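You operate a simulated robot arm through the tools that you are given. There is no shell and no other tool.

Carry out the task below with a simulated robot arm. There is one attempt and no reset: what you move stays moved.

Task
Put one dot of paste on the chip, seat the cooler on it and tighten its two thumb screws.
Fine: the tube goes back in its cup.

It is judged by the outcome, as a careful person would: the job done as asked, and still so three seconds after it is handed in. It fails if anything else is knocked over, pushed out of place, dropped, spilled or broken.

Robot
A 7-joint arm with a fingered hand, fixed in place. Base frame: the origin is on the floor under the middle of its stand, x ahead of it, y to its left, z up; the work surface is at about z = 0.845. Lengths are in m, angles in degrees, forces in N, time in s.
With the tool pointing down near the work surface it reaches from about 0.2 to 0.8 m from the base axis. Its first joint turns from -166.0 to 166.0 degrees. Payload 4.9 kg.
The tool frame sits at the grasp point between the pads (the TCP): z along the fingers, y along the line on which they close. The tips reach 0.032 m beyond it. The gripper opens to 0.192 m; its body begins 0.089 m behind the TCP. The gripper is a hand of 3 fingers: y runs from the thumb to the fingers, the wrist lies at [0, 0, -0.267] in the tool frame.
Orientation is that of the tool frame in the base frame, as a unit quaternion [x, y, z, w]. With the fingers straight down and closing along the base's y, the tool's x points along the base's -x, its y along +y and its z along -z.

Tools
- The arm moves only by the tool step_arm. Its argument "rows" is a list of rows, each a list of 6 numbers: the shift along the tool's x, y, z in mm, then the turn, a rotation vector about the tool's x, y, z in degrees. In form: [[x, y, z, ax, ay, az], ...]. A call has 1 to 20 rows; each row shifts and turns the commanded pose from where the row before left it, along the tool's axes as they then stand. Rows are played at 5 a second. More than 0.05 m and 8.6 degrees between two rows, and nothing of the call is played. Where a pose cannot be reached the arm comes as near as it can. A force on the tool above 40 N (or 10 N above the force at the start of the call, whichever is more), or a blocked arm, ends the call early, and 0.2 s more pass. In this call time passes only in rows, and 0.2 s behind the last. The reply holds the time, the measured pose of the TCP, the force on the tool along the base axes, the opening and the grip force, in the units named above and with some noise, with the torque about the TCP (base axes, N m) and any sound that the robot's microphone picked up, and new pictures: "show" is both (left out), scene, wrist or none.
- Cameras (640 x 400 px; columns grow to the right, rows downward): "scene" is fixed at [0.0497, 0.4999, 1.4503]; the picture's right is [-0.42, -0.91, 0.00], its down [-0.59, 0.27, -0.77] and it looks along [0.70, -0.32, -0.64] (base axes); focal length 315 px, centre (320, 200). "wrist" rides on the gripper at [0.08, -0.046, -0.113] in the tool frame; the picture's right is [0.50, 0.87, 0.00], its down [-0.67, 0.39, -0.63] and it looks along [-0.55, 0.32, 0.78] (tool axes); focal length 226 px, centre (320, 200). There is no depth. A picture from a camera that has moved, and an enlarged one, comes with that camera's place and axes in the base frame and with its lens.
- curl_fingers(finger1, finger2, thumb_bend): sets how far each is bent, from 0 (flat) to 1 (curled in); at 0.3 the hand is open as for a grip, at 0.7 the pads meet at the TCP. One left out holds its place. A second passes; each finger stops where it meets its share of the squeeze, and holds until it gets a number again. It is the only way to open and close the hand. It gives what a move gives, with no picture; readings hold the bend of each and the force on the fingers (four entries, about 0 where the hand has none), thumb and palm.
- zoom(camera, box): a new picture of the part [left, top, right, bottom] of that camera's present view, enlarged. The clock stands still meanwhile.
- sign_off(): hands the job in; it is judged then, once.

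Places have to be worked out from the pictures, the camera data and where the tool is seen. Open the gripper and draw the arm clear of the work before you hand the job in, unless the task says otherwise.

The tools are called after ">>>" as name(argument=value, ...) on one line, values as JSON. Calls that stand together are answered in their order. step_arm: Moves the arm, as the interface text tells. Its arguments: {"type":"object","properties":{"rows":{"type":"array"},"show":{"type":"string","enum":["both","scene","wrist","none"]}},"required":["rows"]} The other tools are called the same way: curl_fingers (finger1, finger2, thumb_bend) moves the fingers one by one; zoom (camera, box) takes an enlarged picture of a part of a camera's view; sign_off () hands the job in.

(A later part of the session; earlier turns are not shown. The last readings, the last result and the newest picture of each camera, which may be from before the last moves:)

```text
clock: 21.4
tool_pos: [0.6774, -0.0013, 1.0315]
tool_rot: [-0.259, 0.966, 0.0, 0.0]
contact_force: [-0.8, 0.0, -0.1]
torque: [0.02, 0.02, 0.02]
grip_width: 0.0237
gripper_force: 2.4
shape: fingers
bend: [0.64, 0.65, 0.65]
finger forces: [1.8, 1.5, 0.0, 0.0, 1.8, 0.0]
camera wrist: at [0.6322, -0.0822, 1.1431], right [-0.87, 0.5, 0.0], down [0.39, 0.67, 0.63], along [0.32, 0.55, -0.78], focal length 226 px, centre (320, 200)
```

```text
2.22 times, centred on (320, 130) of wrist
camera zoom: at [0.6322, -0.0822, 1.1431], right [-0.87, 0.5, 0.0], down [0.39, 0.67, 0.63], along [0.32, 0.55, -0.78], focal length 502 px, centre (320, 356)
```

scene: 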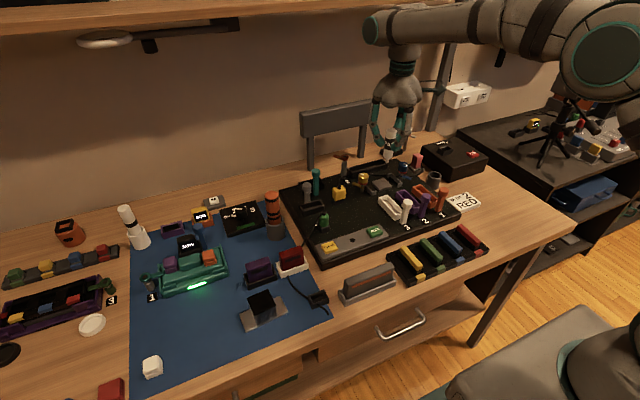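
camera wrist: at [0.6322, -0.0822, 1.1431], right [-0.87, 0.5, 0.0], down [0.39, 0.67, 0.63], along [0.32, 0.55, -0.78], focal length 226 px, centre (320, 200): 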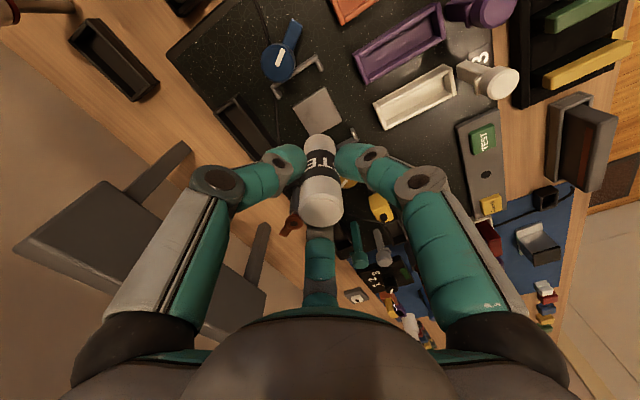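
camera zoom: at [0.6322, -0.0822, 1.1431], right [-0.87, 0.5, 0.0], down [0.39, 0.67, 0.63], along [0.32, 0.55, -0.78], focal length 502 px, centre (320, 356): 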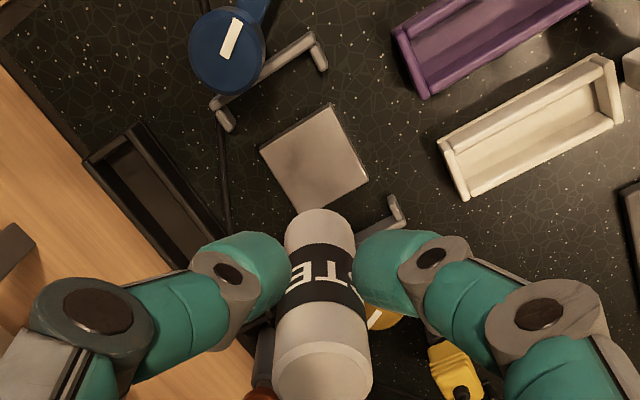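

Chip is nearly straight below the nozzle (needs ~+4 mm x, +3 mm y). I correct and descend 55 mm, leaving ~20 mm gap, then look again.

>>> step_arm(rows=[[-5, 0.6, 0, 0, 0, 0], [0, 0, 15, 0, 0, 0], [0, 0, 15, 0, 0, 0], [0, 0, 15, 0, 0, 0], [0, 0, 10, 0, 0, 0], [0, 0, 0, 0, 0, 0]])

>>> zoom(camera="scene", box=[340, 130, 420, 210])

>>> zoom(camera="wrist", box=[230, 40, 410, 220])

```text
clock: 22.8
tool_pos: [0.6819, 0.0005, 0.9762]
tool_rot: [-0.259, 0.966, 0.0, 0.0]
contact_force: [0.1, 0.2, -1.5]
torque: [0.01, -0.02, 0.02]
grip_width: 0.0231
gripper_force: 2.6
shape: fingers
bend: [0.64, 0.65, 0.65]
finger forces: [1.8, 1.5, 0.0, 0.0, 2.0, 0.0]
camera wrist: at [0.6364, -0.0794, 1.0884], right [-0.87, 0.5, 0.0], down [0.39, 0.67, 0.63], along [0.32, 0.55, -0.78], focal length 226 px, centre (320, 200)
```

scene: 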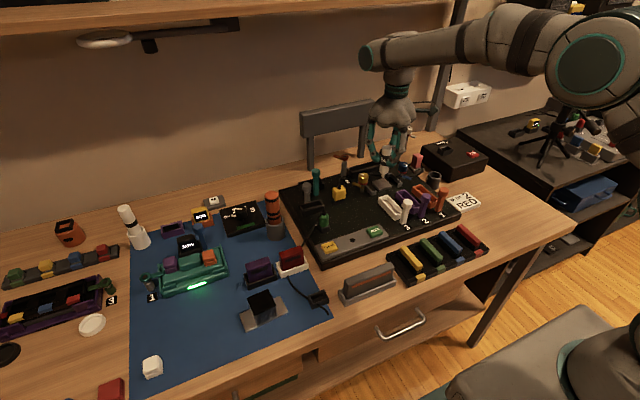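
wrist: 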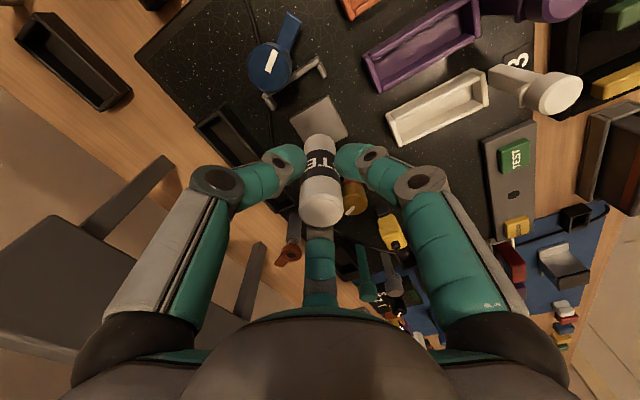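

```text
5.00 times, centred on (380, 170) of scene
camera zoom: at [0.0497, 0.4999, 1.4503], right [-0.42, -0.91, 0.0], down [-0.59, 0.27, -0.77], along [0.7, -0.32, -0.64], focal length 1574 px, centre (20, 350)
```

zoom: 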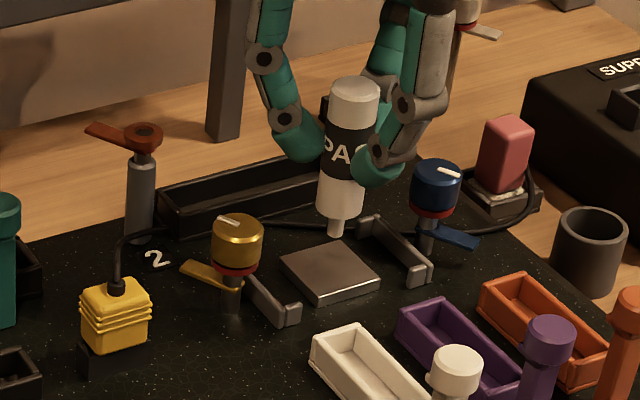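

```text
2.22 times, centred on (320, 130) of wrist
camera zoom: at [0.6364, -0.0794, 1.0884], right [-0.87, 0.5, 0.0], down [0.39, 0.67, 0.63], along [0.32, 0.55, -0.78], focal length 502 px, centre (320, 356)
```

zoom: 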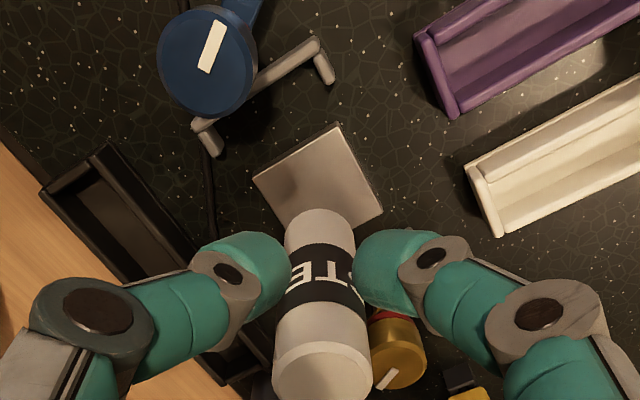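

The nozzle is now ~20–30 mm above the chip and centred. I descend 14 mm more and check the remaining gap.

>>> step_arm(rows=[[0, 0, 5, 0, 0, 0], [0, 0, 5, 0, 0, 0], [0, 0, 4, 0, 0, 0], [0, 0, 0, 0, 0, 0]], show="none")

>>> zoom(camera="scene", box=[350, 150, 410, 200])

```text
clock: 23.8
tool_pos: [0.6806, 0.0017, 0.9638]
tool_rot: [-0.259, 0.966, 0.0, 0.0]
contact_force: [-0.2, -1.1, 0.1]
torque: [0.0, -0.01, 0.03]
grip_width: 0.0234
gripper_force: 3.1
shape: fingers
bend: [0.64, 0.65, 0.65]
finger forces: [1.8, 1.5, 0.1, 0.0, 1.9, 0.0]
```

```text
8.00 times, centred on (380, 175) of scene
camera zoom: at [0.0497, 0.4999, 1.4503], right [-0.42, -0.91, 0.0], down [-0.59, 0.27, -0.77], along [0.7, -0.32, -0.64], focal length 2518 px, centre (-160, 400)
```

zoom: 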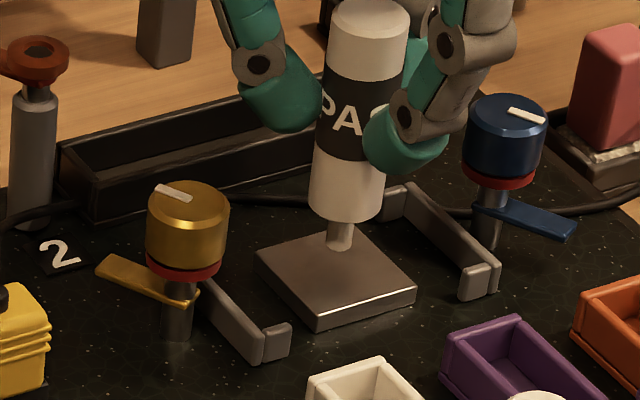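

Nozzle tip about 7–12 mm above chip centre. I descend 5 mm more and check again.

>>> step_arm(rows=[[0, 0, 3, 0, 0, 0], [0, 0, 2, 0, 0, 0], [0, 0, 0, 0, 0, 0]], show="none")

>>> zoom(camera="scene", box=[360, 165, 400, 195])

```text
clock: 24.6
tool_pos: [0.6825, -0.0012, 0.9576]
tool_rot: [-0.259, 0.966, -0.001, 0.0]
contact_force: [0.5, 1.3, -1.2]
torque: [0.0, -0.03, 0.0]
grip_width: 0.023
gripper_force: 3.0
shape: fingers
bend: [0.64, 0.65, 0.65]
finger forces: [1.9, 1.5, 0.1, 0.0, 1.9, 0.0]
```

```text
13.33 times, centred on (380, 180) of scene
camera zoom: at [0.0497, 0.4999, 1.4503], right [-0.42, -0.91, 0.0], down [-0.59, 0.27, -0.77], along [0.7, -0.32, -0.64], focal length 4197 px, centre (-480, 467)
```

zoom: 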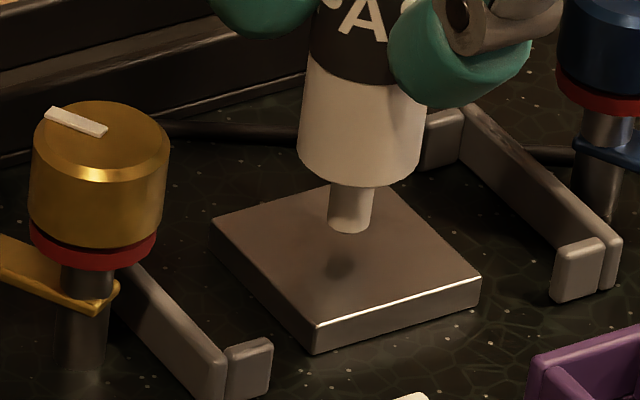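

There's a visible gap (~6–8 mm) with the nozzle's shadow near chip centre. I go 4 mm lower.

>>> step_arm(rows=[[0, 0, 2, 0, 0, 0], [0, 0, 2, 0, 0, 0], [0, 0, 0, 0, 0, 0]], show="none")

>>> zoom(camera="scene", box=[360, 165, 400, 195])

```text
clock: 25.4
tool_pos: [0.6821, 0.001, 0.9533]
tool_rot: [-0.258, 0.966, 0.0, 0.001]
contact_force: [-0.5, -0.4, -1.0]
torque: [0.02, -0.02, 0.0]
grip_width: 0.0234
gripper_force: 2.6
shape: fingers
bend: [0.64, 0.65, 0.65]
finger forces: [1.8, 1.4, 0.0, 0.1, 1.9, 0.1]
```

```text
13.33 times, centred on (380, 180) of scene
camera zoom: at [0.0497, 0.4999, 1.4503], right [-0.42, -0.91, 0.0], down [-0.59, 0.27, -0.77], along [0.7, -0.32, -0.64], focal length 4197 px, centre (-480, 467)
```

zoom: 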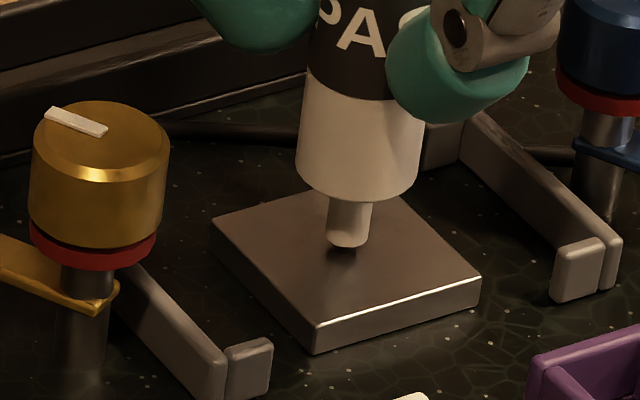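

The nozzle is now ~2–3 mm above the chip centre. I squeeze a little more and check for a dot.

>>> curl_fingers(finger1=0.672, finger2=0.672, thumb_bend=0.672)

>>> zoom(camera="scene", box=[360, 165, 400, 195])

```text
clock: 26.4
tool_pos: [0.6807, -0.0004, 0.9543]
tool_rot: [-0.259, 0.966, 0.0, 0.0]
contact_force: [-0.1, -1.1, -0.5]
torque: [-0.01, 0.01, 0.0]
grip_width: 0.0226
gripper_force: 4.5
shape: fingers
bend: [0.64, 0.65, 0.65]
finger forces: [2.8, 2.6, 0.0, 0.0, 3.2, 0.0]
```

```text
13.33 times, centred on (380, 180) of scene
camera zoom: at [0.0497, 0.4999, 1.4503], right [-0.42, -0.91, 0.0], down [-0.59, 0.27, -0.77], along [0.7, -0.32, -0.64], focal length 4197 px, centre (-480, 467)
```

zoom: 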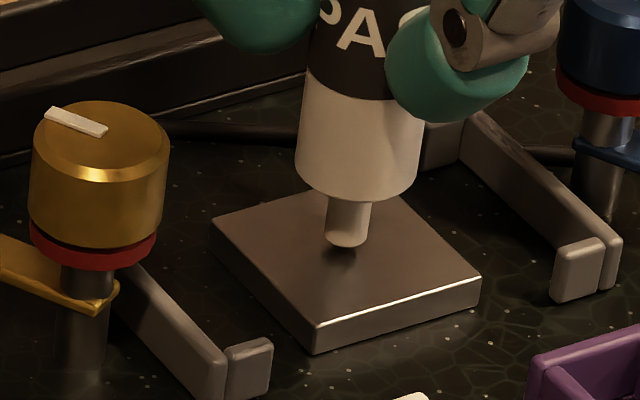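

Force ~2.9 N each and no paste yet. I squeeze a bit harder in another small step.

>>> curl_fingers(finger1=0.69, finger2=0.69, thumb_bend=0.69)

>>> zoom(camera="scene", box=[360, 165, 400, 195])

```text
clock: 27.4
tool_pos: [0.683, 0.0015, 0.954]
tool_rot: [-0.258, 0.966, 0.0, 0.0]
contact_force: [0.2, -0.8, -0.4]
torque: [-0.02, 0.02, 0.03]
grip_width: 0.0215
gripper_force: 8.6
shape: fingers
bend: [0.65, 0.65, 0.66]
finger forces: [5.4, 4.9, 0.0, 0.0, 6.0, 0.0]
```

```text
13.33 times, centred on (380, 180) of scene
camera zoom: at [0.0497, 0.4999, 1.4503], right [-0.42, -0.91, 0.0], down [-0.59, 0.27, -0.77], along [0.7, -0.32, -0.64], focal length 4197 px, centre (-480, 467)
```

zoom: 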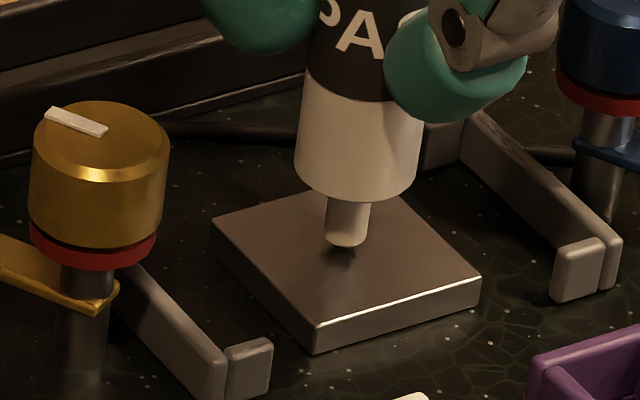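

About 5.5 N each and still no paste. I step up the squeeze again.

>>> curl_fingers(finger1=0.71, finger2=0.71, thumb_bend=0.71)

>>> zoom(camera="scene", box=[360, 165, 400, 195])

```text
clock: 28.4
tool_pos: [0.6826, 0.0005, 0.9534]
tool_rot: [-0.258, 0.966, 0.0, 0.0]
contact_force: [0.2, -0.4, -1.2]
torque: [-0.01, -0.02, -0.02]
grip_width: 0.021
gripper_force: 11.7
shape: fingers
bend: [0.65, 0.65, 0.67]
finger forces: [7.8, 7.3, 0.0, 0.0, 8.9, 0.1]
```

```text
13.33 times, centred on (380, 180) of scene
camera zoom: at [0.0497, 0.4999, 1.4503], right [-0.42, -0.91, 0.0], down [-0.59, 0.27, -0.77], along [0.7, -0.32, -0.64], focal length 4197 px, centre (-480, 467)
```

zoom: 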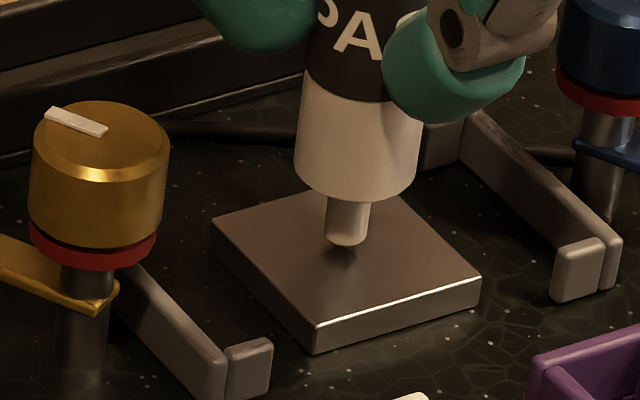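

About 8 N each, still nothing visible. I continue with one more step.

>>> curl_fingers(finger1=0.73, finger2=0.73, thumb_bend=0.73)

>>> zoom(camera="scene", box=[360, 165, 400, 195])

```text
clock: 29.4
tool_pos: [0.6824, 0.0014, 0.9526]
tool_rot: [-0.259, 0.966, 0.0, 0.0]
contact_force: [-0.1, -0.2, -0.7]
torque: [0.0, -0.01, -0.01]
grip_width: 0.0206
gripper_force: 17.0
shape: fingers
bend: [0.64, 0.65, 0.67]
finger forces: [11.2, 11.0, 0.0, 0.1, 12.8, 0.0]
```

```text
13.33 times, centred on (380, 180) of scene
camera zoom: at [0.0497, 0.4999, 1.4503], right [-0.42, -0.91, 0.0], down [-0.59, 0.27, -0.77], along [0.7, -0.32, -0.64], focal length 4197 px, centre (-480, 467)
```

zoom: 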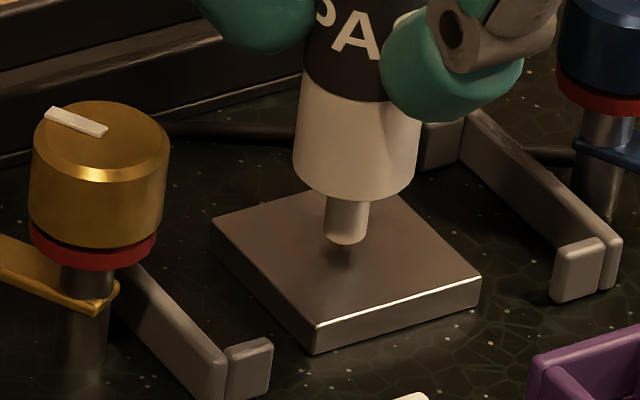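

11–13 N each; still no dot. I continue upward in moderate steps.

>>> curl_fingers(finger1=0.755, finger2=0.755, thumb_bend=0.755)

>>> zoom(camera="scene", box=[360, 165, 400, 195])

```text
clock: 30.4
tool_pos: [0.683, 0.0004, 0.9535]
tool_rot: [-0.258, 0.966, 0.0, 0.0]
contact_force: [0.5, -0.6, -0.3]
torque: [0.01, 0.02, 0.01]
grip_width: 0.0202
gripper_force: 18.8
shape: fingers
bend: [0.64, 0.65, 0.68]
finger forces: [11.2, 11.8, 0.0, 0.1, 14.7, 0.0]
```

```text
13.33 times, centred on (380, 180) of scene
camera zoom: at [0.0497, 0.4999, 1.4503], right [-0.42, -0.91, 0.0], down [-0.59, 0.27, -0.77], along [0.7, -0.32, -0.64], focal length 4197 px, centre (-480, 467)
```

zoom: 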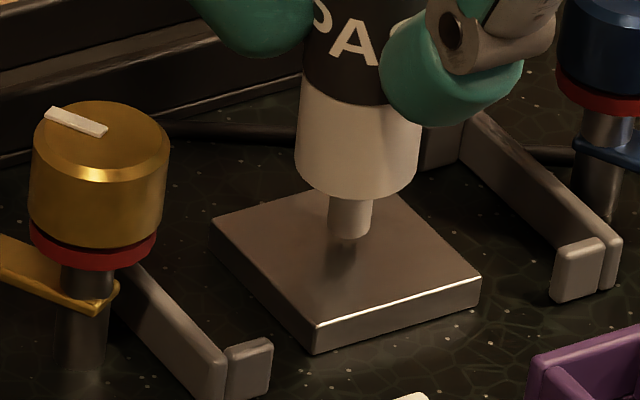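

Forces level off near 12 N and the tube has crept up ~2 mm. I look at the whole hand/tube and wrist view before going on.

>>> zoom(camera="scene", box=[340, 110, 420, 200])

>>> zoom(camera="wrist", box=[230, 60, 410, 240])

```text
4.44 times, centred on (380, 155) of scene
camera zoom: at [0.0497, 0.4999, 1.4503], right [-0.42, -0.91, 0.0], down [-0.59, 0.27, -0.77], along [0.7, -0.32, -0.64], focal length 1399 px, centre (53, 400)
```

zoom: 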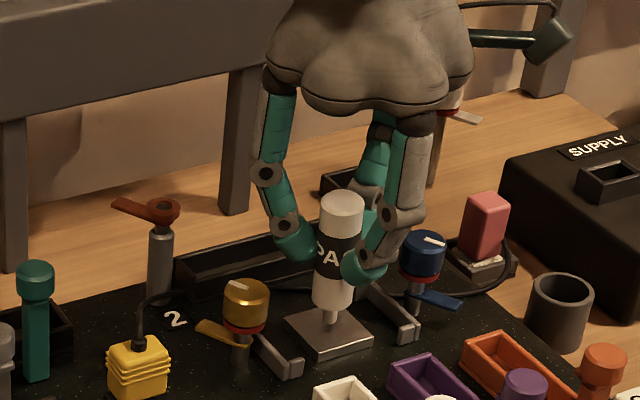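

```text
2.22 times, centred on (320, 150) of wrist
camera zoom: at [0.6366, -0.0793, 1.0654], right [-0.87, 0.5, 0.0], down [0.39, 0.67, 0.63], along [0.32, 0.55, -0.78], focal length 502 px, centre (320, 311)
```

zoom: 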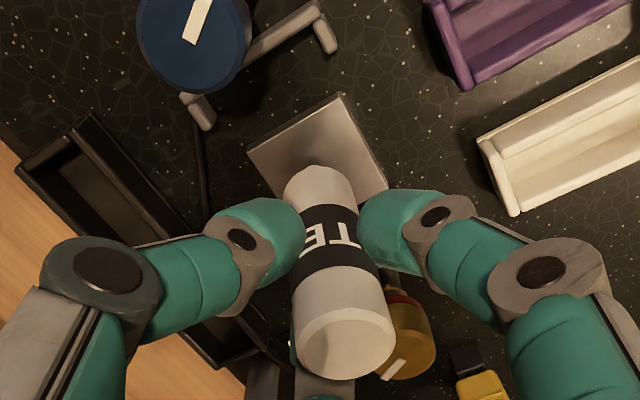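

The tube has tilted a few degrees and risen slightly in the grip, with no paste yet. I lower 2.5 mm to restore the gap and increase the squeeze mainly on the two fingers.

>>> step_arm(rows=[[0, 0, 1.5, 0, 0, 0], [0, 0, 1, 0, 0, 0], [0, 0, 0, 0, 0, 0]], show="none")

>>> curl_fingers(finger1=0.79, finger2=0.79, thumb_bend=0.77)

>>> zoom(camera="scene", box=[360, 165, 400, 195])

>>> zoom(camera="wrist", box=[230, 60, 410, 240])

```text
clock: 31.2
tool_pos: [0.6819, -0.0005, 0.9515]
tool_rot: [-0.259, 0.966, -0.001, 0.0]
contact_force: [-1.0, 0.6, -0.6]
torque: [-0.01, 0.01, 0.0]
grip_width: 0.02
gripper_force: 19.5
shape: fingers
bend: [0.64, 0.65, 0.68]
finger forces: [11.3, 11.9, 0.1, 0.1, 14.7, 0.0]
```

```text
clock: 32.2
tool_pos: [0.6815, 0.0001, 0.9518]
tool_rot: [-0.259, 0.966, 0.0, 0.0]
contact_force: [-0.1, 0.8, -0.5]
torque: [0.0, 0.01, 0.0]
grip_width: 0.0195
gripper_force: 20.0
shape: fingers
bend: [0.64, 0.64, 0.67]
finger forces: [11.5, 12.7, 0.0, 0.1, 16.6, 0.0]
```

```text
13.33 times, centred on (380, 180) of scene
camera zoom: at [0.0497, 0.4999, 1.4503], right [-0.42, -0.91, 0.0], down [-0.59, 0.27, -0.77], along [0.7, -0.32, -0.64], focal length 4197 px, centre (-480, 467)
```

zoom: 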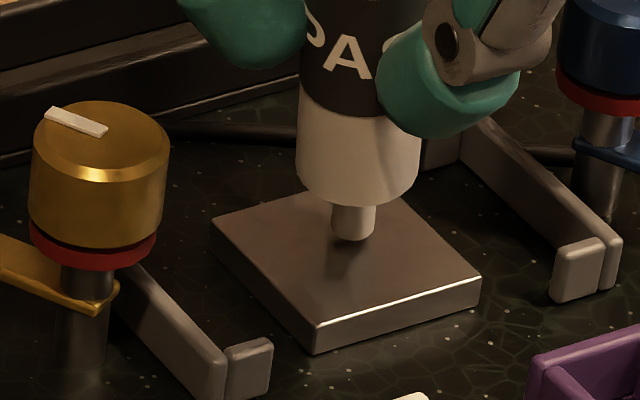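

```text
2.22 times, centred on (320, 150) of wrist
camera zoom: at [0.6366, -0.0792, 1.0631], right [-0.87, 0.5, 0.0], down [0.39, 0.67, 0.63], along [0.32, 0.55, -0.78], focal length 502 px, centre (320, 311)
```

zoom: 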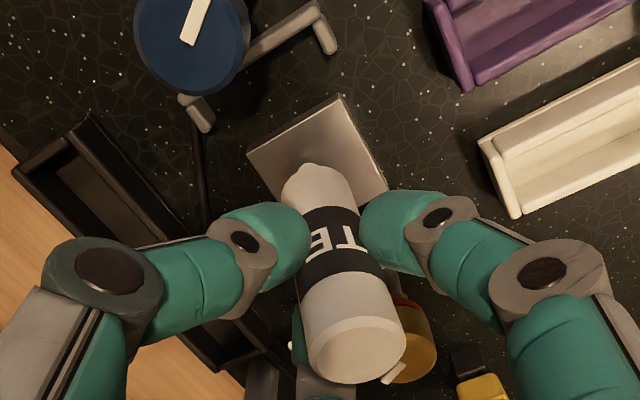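

The grip is at ~12/12/17 N and the tube is tilting, still no dot; the nozzle still shows a small gap. I lower 2 mm so the nozzle nearly touches and look again.

>>> step_arm(rows=[[0, 0, 1, 0, 0, 0], [0, 0, 1, 0, 0, 0], [0, 0, 0, 0, 0, 0]], show="none")

>>> zoom(camera="scene", box=[368, 168, 394, 188])

```text
clock: 33.0
tool_pos: [0.6832, 0.001, 0.9502]
tool_rot: [-0.259, 0.966, -0.001, 0.001]
contact_force: [-1.0, 0.7, 6.5]
torque: [0.03, 0.06, 0.02]
grip_width: 0.0195
gripper_force: 21.8
shape: fingers
bend: [0.64, 0.64, 0.67]
finger forces: [12.3, 13.7, 0.1, 0.0, 17.5, 0.0]
```

```text
16.00 times, centred on (381, 178) of scene
camera zoom: at [0.0497, 0.4999, 1.4503], right [-0.42, -0.91, 0.0], down [-0.59, 0.27, -0.77], along [0.7, -0.32, -0.64], focal length 5037 px, centre (-656, 552)
```

zoom: 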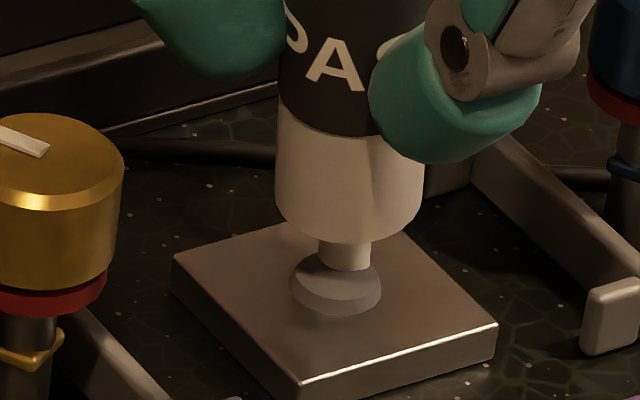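

A dot of paste appeared on the chip right under the nozzle as it touched. I lift off promptly and then relax the squeeze to a gentle hold.

>>> step_arm(rows=[[0, 0, -6, 0, 0, 0], [0, 0, -10, 0, 0, 0]], show="none")

>>> curl_fingers(finger1=0.685, finger2=0.685, thumb_bend=0.685)

>>> zoom(camera="scene", box=[360, 160, 400, 190])

```text
clock: 33.6
tool_pos: [0.6808, 0.0018, 0.9644]
tool_rot: [-0.258, 0.966, 0.0, 0.0]
contact_force: [0.5, -0.6, -1.2]
torque: [0.01, 0.0, 0.0]
grip_width: 0.0196
gripper_force: 20.8
shape: fingers
bend: [0.64, 0.64, 0.67]
finger forces: [11.8, 13.1, 0.0, 0.1, 16.8, 0.1]
```

```text
clock: 34.6
tool_pos: [0.6823, 0.0008, 0.9652]
tool_rot: [-0.259, 0.966, 0.0, 0.0]
contact_force: [-0.2, -0.2, -0.7]
torque: [0.02, -0.02, 0.03]
grip_width: 0.0209
gripper_force: 5.9
shape: fingers
bend: [0.64, 0.65, 0.67]
finger forces: [3.8, 4.1, 0.0, 0.0, 4.2, 0.1]
```

```text
13.33 times, centred on (380, 175) of scene
camera zoom: at [0.0497, 0.4999, 1.4503], right [-0.42, -0.91, 0.0], down [-0.59, 0.27, -0.77], along [0.7, -0.32, -0.64], focal length 4197 px, centre (-480, 533)
```

zoom: 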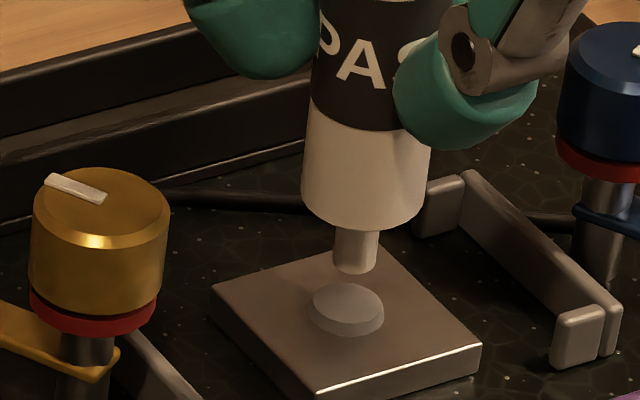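

One clean dot sits near the middle of the chip, and the tube is held at ~4 N. I raise it and carry it back toward the cup.

>>> step_arm(rows=[[0, 0, -15, 0, 0, 0], [0, 0, -20, 0, 0, 0], [0, 0, -20, 0, 0, 0], [0, 0, -15, 0, 0, 0], [0, 0, 0, 0, 0, 0]])

>>> zoom(camera="wrist", box=[230, 60, 410, 240])

>>> zoom(camera="scene", box=[340, 90, 420, 190])

```text
clock: 35.8
tool_pos: [0.6816, 0.0014, 1.034]
tool_rot: [-0.259, 0.966, 0.0, 0.0]
contact_force: [0.3, 0.4, -0.5]
torque: [0.02, 0.02, -0.01]
grip_width: 0.0208
gripper_force: 6.5
shape: fingers
bend: [0.64, 0.65, 0.67]
finger forces: [4.0, 3.9, 0.0, 0.0, 4.2, 0.0]
camera wrist: at [0.6363, -0.0787, 1.1466], right [-0.87, 0.5, 0.0], down [0.39, 0.67, 0.63], along [0.32, 0.55, -0.78], focal length 226 px, centre (320, 200)
```

scene: 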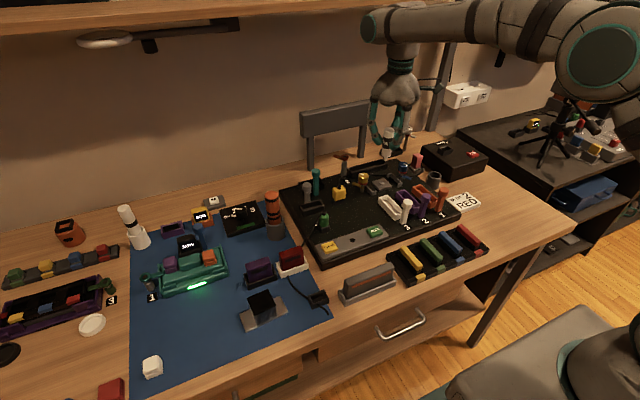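
wrist: 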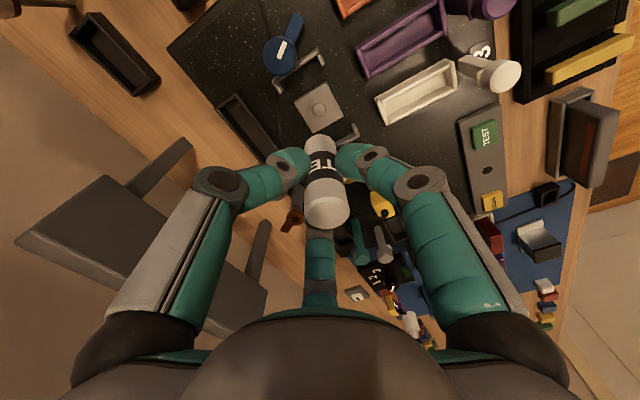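

```text
2.22 times, centred on (320, 150) of wrist
camera zoom: at [0.6363, -0.0787, 1.1466], right [-0.87, 0.5, 0.0], down [0.39, 0.67, 0.63], along [0.32, 0.55, -0.78], focal length 502 px, centre (320, 311)
```

zoom: 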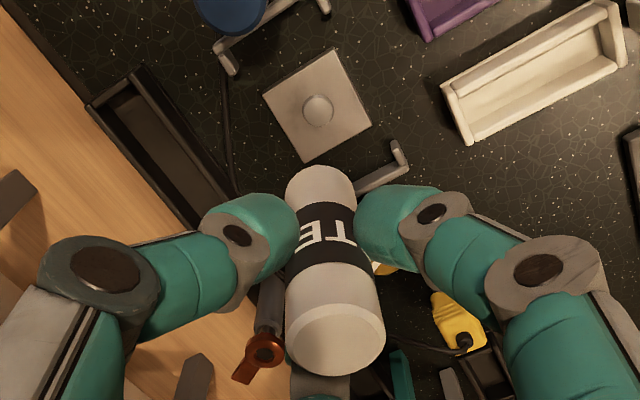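

```text
4.00 times, centred on (380, 140) of scene
camera zoom: at [0.0497, 0.4999, 1.4503], right [-0.42, -0.91, 0.0], down [-0.59, 0.27, -0.77], along [0.7, -0.32, -0.64], focal length 1259 px, centre (80, 440)
```

zoom: 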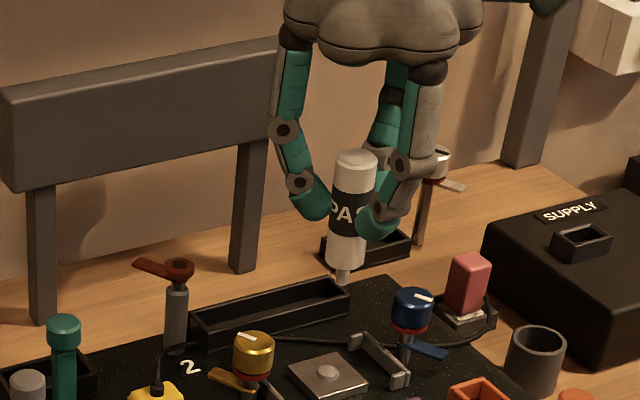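

The dot is centred on the chip; the tube leans ~3° in the grip. I carry it back above the cup and straighten it with a 3° tool tilt.

>>> step_arm(rows=[[10, -12, 0, 0, 0, 0], [20, -23.6, 0, 0, 0, 0], [22, -26, 0, 0, 0, 0], [22, -26, 0, 0, 0, 0], [22, -26, 0, 0, 0, 0], [21.1, -24.3, 0, 0, 0, 0], [0, 0, 0, -1.5, -0.2, 0], [0, 0, 0, -1.5, -0.2, 0], [0, 0, 0, 0, 0, 0]])

>>> zoom(camera="wrist", box=[230, 60, 410, 240])

>>> zoom(camera="scene", box=[390, 100, 490, 200])

```text
clock: 37.8
tool_pos: [0.6494, -0.177, 1.0355]
tool_rot: [-0.258, 0.966, 0.026, -0.003]
contact_force: [-0.3, 0.2, -1.2]
torque: [0.0, -0.01, 0.01]
grip_width: 0.021
gripper_force: 6.3
shape: fingers
bend: [0.64, 0.65, 0.67]
finger forces: [3.9, 4.0, 0.1, 0.0, 4.3, 0.1]
camera wrist: at [0.6059, -0.2628, 1.1435], right [-0.87, 0.5, 0.04], down [0.4, 0.64, 0.66], along [0.3, 0.58, -0.75], focal length 226 px, centre (320, 200)
```

scene: 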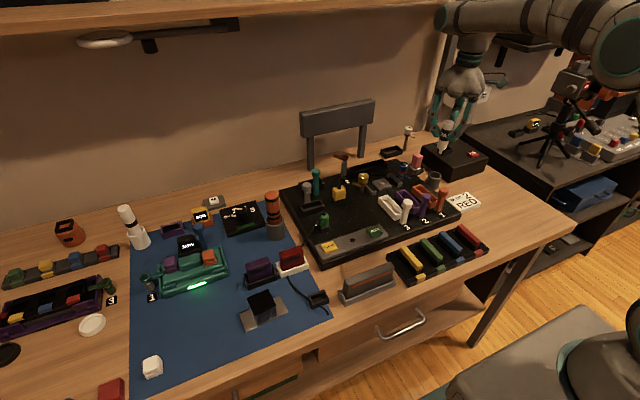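
wrist: 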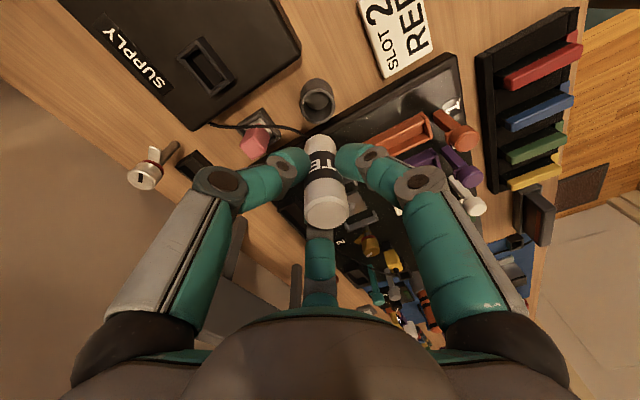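

```text
2.22 times, centred on (320, 150) of wrist
camera zoom: at [0.6059, -0.2628, 1.1435], right [-0.87, 0.5, 0.04], down [0.4, 0.64, 0.66], along [0.3, 0.58, -0.75], focal length 502 px, centre (320, 311)
```

zoom: 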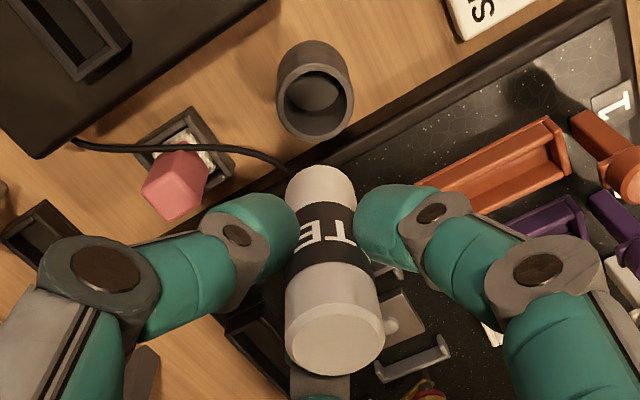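

```text
4.00 times, centred on (440, 150) of scene
camera zoom: at [0.0497, 0.4999, 1.4503], right [-0.42, -0.91, 0.0], down [-0.59, 0.27, -0.77], along [0.7, -0.32, -0.64], focal length 1259 px, centre (-160, 400)
```

zoom: 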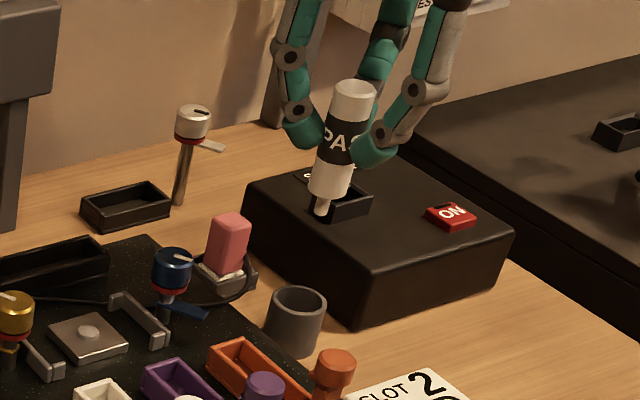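

The tube looks vertical again and the cup centre is about (0.645, −0.177), right below the nozzle. I descend 60 mm straight down and check the alignment above the rim.

>>> step_arm(rows=[[0.1, -1.05, 20, 0, 0, 0], [0.1, -1.05, 20, 0, 0, 0], [0.1, -0.8, 15, 0, 0, 0], [0.0, -0.25, 5, 0, 0, 0], [0, 0, 0, 0, 0, 0]])

>>> zoom(camera="wrist", box=[230, 60, 410, 240])

>>> zoom(camera="scene", box=[400, 120, 480, 200])

```text
clock: 39.0
tool_pos: [0.6497, -0.1777, 0.9751]
tool_rot: [-0.258, 0.966, 0.025, -0.004]
contact_force: [0.8, 0.6, -0.6]
torque: [0.0, 0.02, -0.01]
grip_width: 0.0207
gripper_force: 5.6
shape: fingers
bend: [0.64, 0.65, 0.67]
finger forces: [3.9, 4.1, 0.0, 0.0, 4.2, 0.0]
camera wrist: at [0.6066, -0.2625, 1.0836], right [-0.87, 0.5, 0.04], down [0.4, 0.64, 0.66], along [0.3, 0.58, -0.75], focal length 226 px, centre (320, 200)
```

scene: 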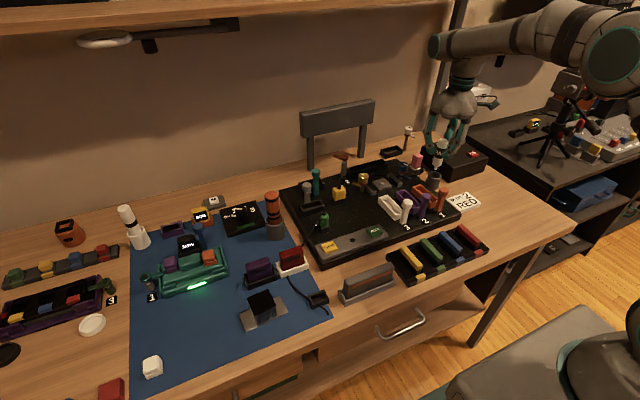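
wrist: 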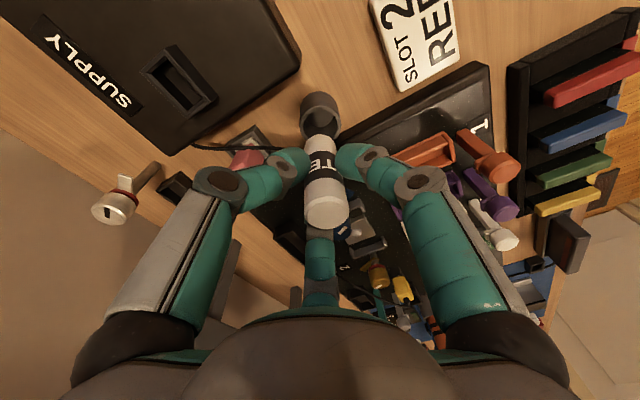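

```text
2.22 times, centred on (320, 150) of wrist
camera zoom: at [0.6066, -0.2625, 1.0836], right [-0.87, 0.5, 0.04], down [0.4, 0.64, 0.66], along [0.3, 0.58, -0.75], focal length 502 px, centre (320, 311)
```

zoom: 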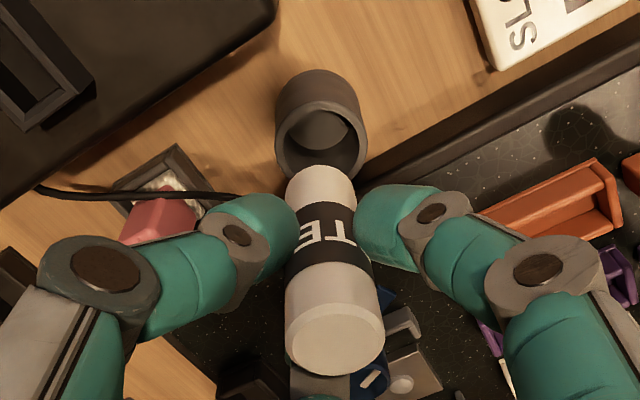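

```text
5.00 times, centred on (440, 160) of scene
camera zoom: at [0.0497, 0.4999, 1.4503], right [-0.42, -0.91, 0.0], down [-0.59, 0.27, -0.77], along [0.7, -0.32, -0.64], focal length 1574 px, centre (-280, 400)
```

zoom: 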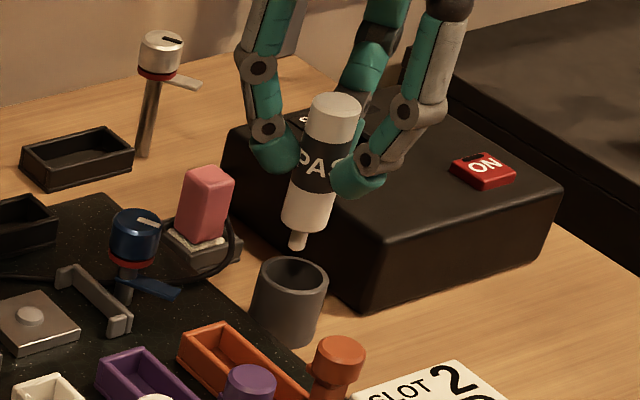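

Nozzle is about 2–3 mm off the rim centre. I shift by (−2, −2) mm and descend 25 mm so the nozzle just enters the cup.

>>> step_arm(rows=[[2.8, -0.5, 0, 0, 0, 0], [0.05, -0.5, 10, 0, 0, 0], [0.05, -0.5, 10, 0, 0, 0], [0.0, -0.25, 5, 0, 0, 0], [0, 0, 0, 0, 0, 0]], show="none")

>>> zoom(camera="wrist", box=[230, 60, 410, 240])

>>> zoom(camera="scene", box=[410, 130, 470, 190])

```text
clock: 40.2
tool_pos: [0.6473, -0.1793, 0.9505]
tool_rot: [-0.258, 0.966, 0.026, -0.004]
contact_force: [-0.5, 0.0, -0.8]
torque: [-0.03, 0.02, 0.0]
grip_width: 0.0208
gripper_force: 5.8
shape: fingers
bend: [0.64, 0.65, 0.67]
finger forces: [3.9, 4.1, 0.0, 0.0, 4.3, 0.0]
```

```text
2.22 times, centred on (320, 150) of wrist
camera zoom: at [0.6039, -0.2644, 1.0588], right [-0.87, 0.5, 0.04], down [0.4, 0.64, 0.66], along [0.3, 0.58, -0.75], focal length 502 px, centre (320, 311)
```

zoom: 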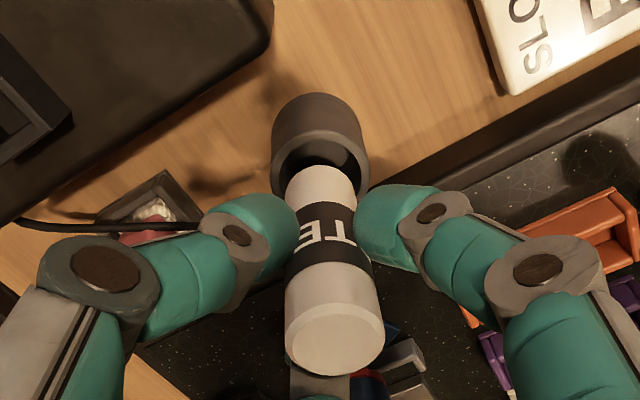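

```text
6.67 times, centred on (440, 160) of scene
camera zoom: at [0.0497, 0.4999, 1.4503], right [-0.42, -0.91, 0.0], down [-0.59, 0.27, -0.77], along [0.7, -0.32, -0.64], focal length 2099 px, centre (-480, 467)
```

zoom: 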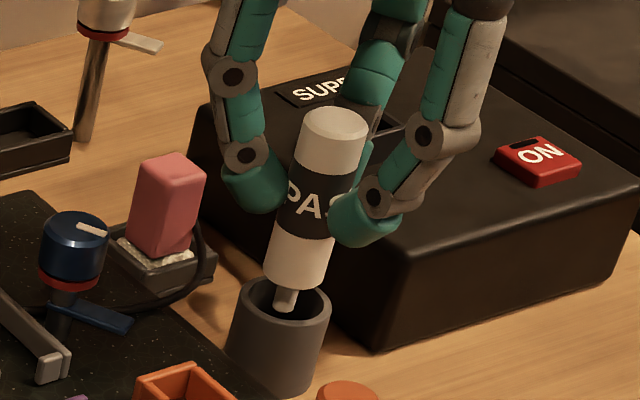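

The nozzle is inside the rim and close to centred. I nudge 1.5 mm and continue down 20 mm, watching force.

>>> step_arm(rows=[[-0.5, 1.5, 0, 0, 0, 0], [0.05, -0.4, 7, 0, 0, 0], [0.05, -0.4, 7, 0, 0, 0], [0.0, -0.3, 6, 0, 0, 0], [0, 0, 0, 0, 0, 0]], show="none")

>>> zoom(camera="wrist", box=[230, 60, 410, 240])

>>> zoom(camera="scene", box=[410, 130, 470, 190])

```text
clock: 41.4
tool_pos: [0.6474, -0.1772, 0.93]
tool_rot: [-0.258, 0.966, 0.027, -0.003]
contact_force: [0.2, 0.2, 0.0]
torque: [-0.04, -0.01, 0.01]
grip_width: 0.0209
gripper_force: 5.9
shape: fingers
bend: [0.64, 0.65, 0.67]
finger forces: [3.8, 4.1, 0.0, 0.0, 4.2, 0.0]
```

```text
2.22 times, centred on (320, 150) of wrist
camera zoom: at [0.6033, -0.2632, 1.0383], right [-0.87, 0.5, 0.04], down [0.4, 0.64, 0.66], along [0.3, 0.58, -0.75], focal length 502 px, centre (320, 311)
```

zoom: 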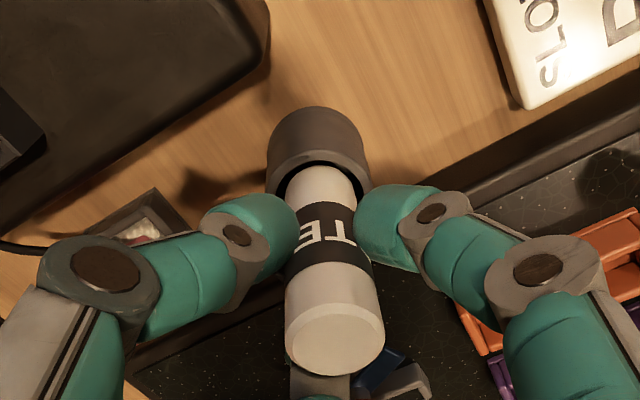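

```text
6.67 times, centred on (440, 160) of scene
camera zoom: at [0.0497, 0.4999, 1.4503], right [-0.42, -0.91, 0.0], down [-0.59, 0.27, -0.77], along [0.7, -0.32, -0.64], focal length 2099 px, centre (-480, 467)
```

zoom: 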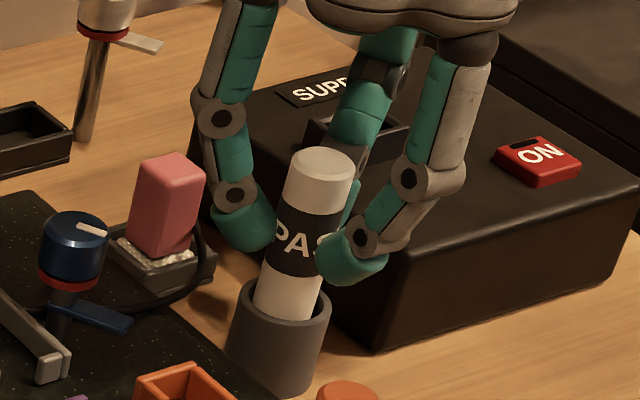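

The tube body is sliding into the cup with no resistance. I continue down in small steps toward the floor of the cup.

>>> step_arm(rows=[[0.03, -0.2, 4, 0, 0, 0], [0.03, -0.2, 4, 0, 0, 0], [0.02, -0.1, 2, 0, 0, 0], [0, 0, 0, 0, 0, 0]], show="none")

>>> step_arm(rows=[[0.02, -0.1, 2, 0, 0, 0], [0.02, -0.1, 2, 0, 0, 0], [0, 0, 0, 0, 0, 0]], show="none")

```text
clock: 42.4
tool_pos: [0.6476, -0.1761, 0.9196]
tool_rot: [-0.258, 0.966, 0.027, -0.003]
contact_force: [-0.3, 0.2, -0.6]
torque: [-0.01, 0.01, 0.01]
grip_width: 0.0209
gripper_force: 6.5
shape: fingers
bend: [0.64, 0.65, 0.67]
finger forces: [3.9, 4.1, 0.0, 0.0, 4.3, 0.0]
```

```text
clock: 43.2
tool_pos: [0.6463, -0.1776, 0.9169]
tool_rot: [-0.258, 0.966, 0.026, -0.003]
contact_force: [0.0, -0.2, 3.0]
torque: [-0.03, 0.0, -0.01]
grip_width: 0.0207
gripper_force: 6.6
shape: fingers
bend: [0.65, 0.65, 0.67]
finger forces: [4.2, 4.1, 0.0, 0.1, 4.5, 0.0]
```

About 3 N upward: the tube has reached the cup floor. I release gently and check it stands.

>>> curl_fingers(finger1=0.6, finger2=0.6, thumb_bend=0.6)

>>> zoom(camera="wrist", box=[230, 60, 410, 240])

>>> zoom(camera="scene", box=[410, 130, 470, 190])

```text
clock: 44.2
tool_pos: [0.6478, -0.1769, 0.9147]
tool_rot: [-0.258, 0.966, 0.026, -0.004]
contact_force: [-0.8, -0.1, -0.4]
torque: [0.02, -0.01, 0.03]
grip_width: 0.0416
gripper_force: 0.0
shape: fingers
bend: [0.6, 0.6, 0.6]
finger forces: [0.0, 0.1, 0.0, 0.1, 0.1, 0.1]
```

```text
2.22 times, centred on (320, 150) of wrist
camera zoom: at [0.6036, -0.2627, 1.0244], right [-0.87, 0.5, 0.04], down [0.4, 0.64, 0.66], along [0.3, 0.58, -0.75], focal length 502 px, centre (320, 311)
```

zoom: 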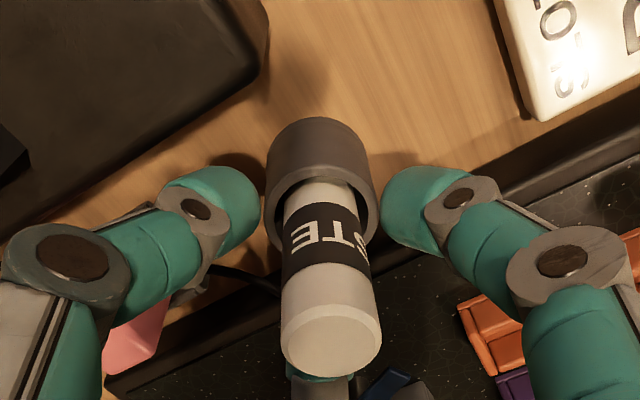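

```text
6.67 times, centred on (440, 160) of scene
camera zoom: at [0.0497, 0.4999, 1.4503], right [-0.42, -0.91, 0.0], down [-0.59, 0.27, -0.77], along [0.7, -0.32, -0.64], focal length 2099 px, centre (-480, 467)
```

zoom: 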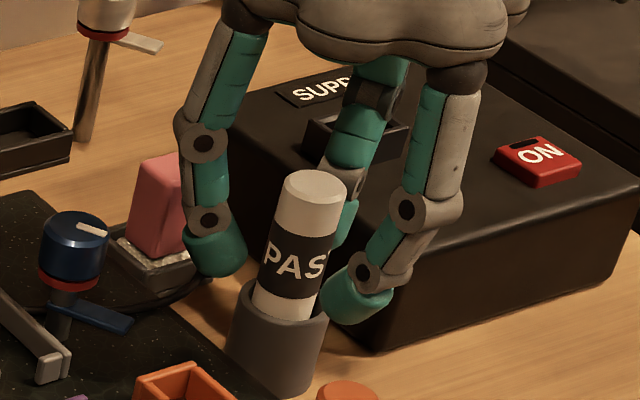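

The tube stands upright in its cup, fingers clear. I rise straight up, then undo the tilt and the 30° turn.

>>> step_arm(rows=[[-0.1, 0.8, -15, 0, 0, 0], [-0.15, 1.05, -20, 0, 0, 0], [-0.15, 1.05, -20, 0, 0, 0], [-0.2, 1.6, -30, 0, 0, 0], [-0.2, 2.1, -40, 0, 0, 0], [-0.2, 2.1, -40, 0, 0, 0], [0, 0, 0, 1.5, 0.2, 0], [0, 0, 0, 1.5, 0.2, 0], [0, 0, 0, 0, 0, 7.5], [0, 0, 0, 0, 0, 7.5], [0, 0, 0, 0, 0, 7.5], [0, 0, 0, 0, 0, 7.5], [0, 0, 0, 0, 0, 0]])

>>> zoom(camera="scene", box=[330, 120, 470, 220])

```text
clock: 47.0
tool_pos: [0.6465, -0.1778, 1.081]
tool_rot: [0.0, 1.0, 0.001, 0.0]
contact_force: [-0.5, 0.0, 0.6]
torque: [-0.01, -0.01, -0.01]
grip_width: 0.0418
gripper_force: 0.1
shape: fingers
bend: [0.6, 0.6, 0.6]
finger forces: [0.0, 0.0, 0.1, 0.0, 0.0, 0.1]
camera wrist: at [0.5673, -0.2238, 1.1933], right [-0.5, 0.87, 0.0], down [0.67, 0.39, 0.63], along [0.55, 0.31, -0.78], focal length 226 px, centre (320, 200)
```

scene: 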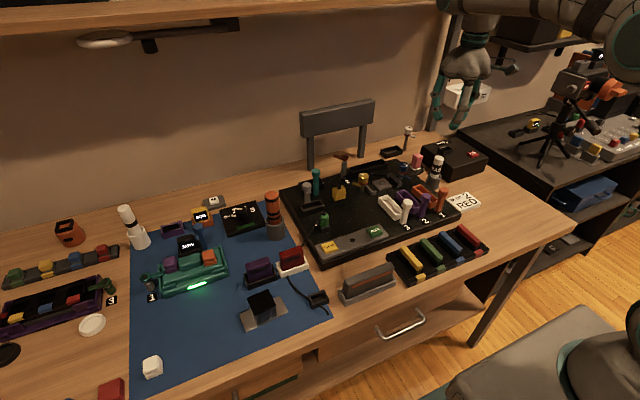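
wrist: 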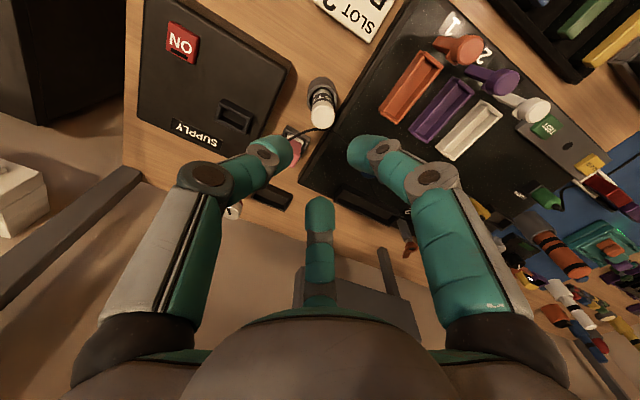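

```text
4.00 times, centred on (400, 170) of scene
camera zoom: at [0.0497, 0.4999, 1.4503], right [-0.42, -0.91, 0.0], down [-0.59, 0.27, -0.77], along [0.7, -0.32, -0.64], focal length 1259 px, centre (0, 320)
```

zoom: 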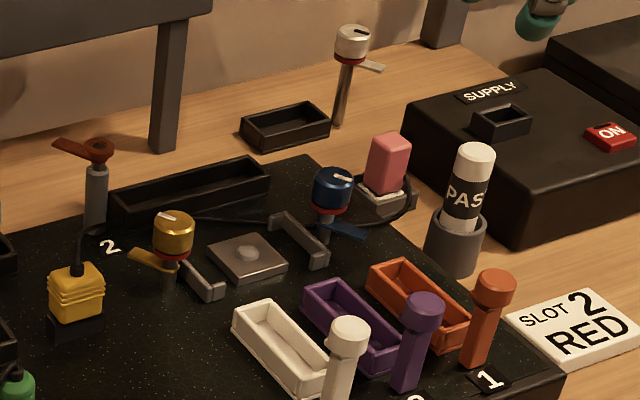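

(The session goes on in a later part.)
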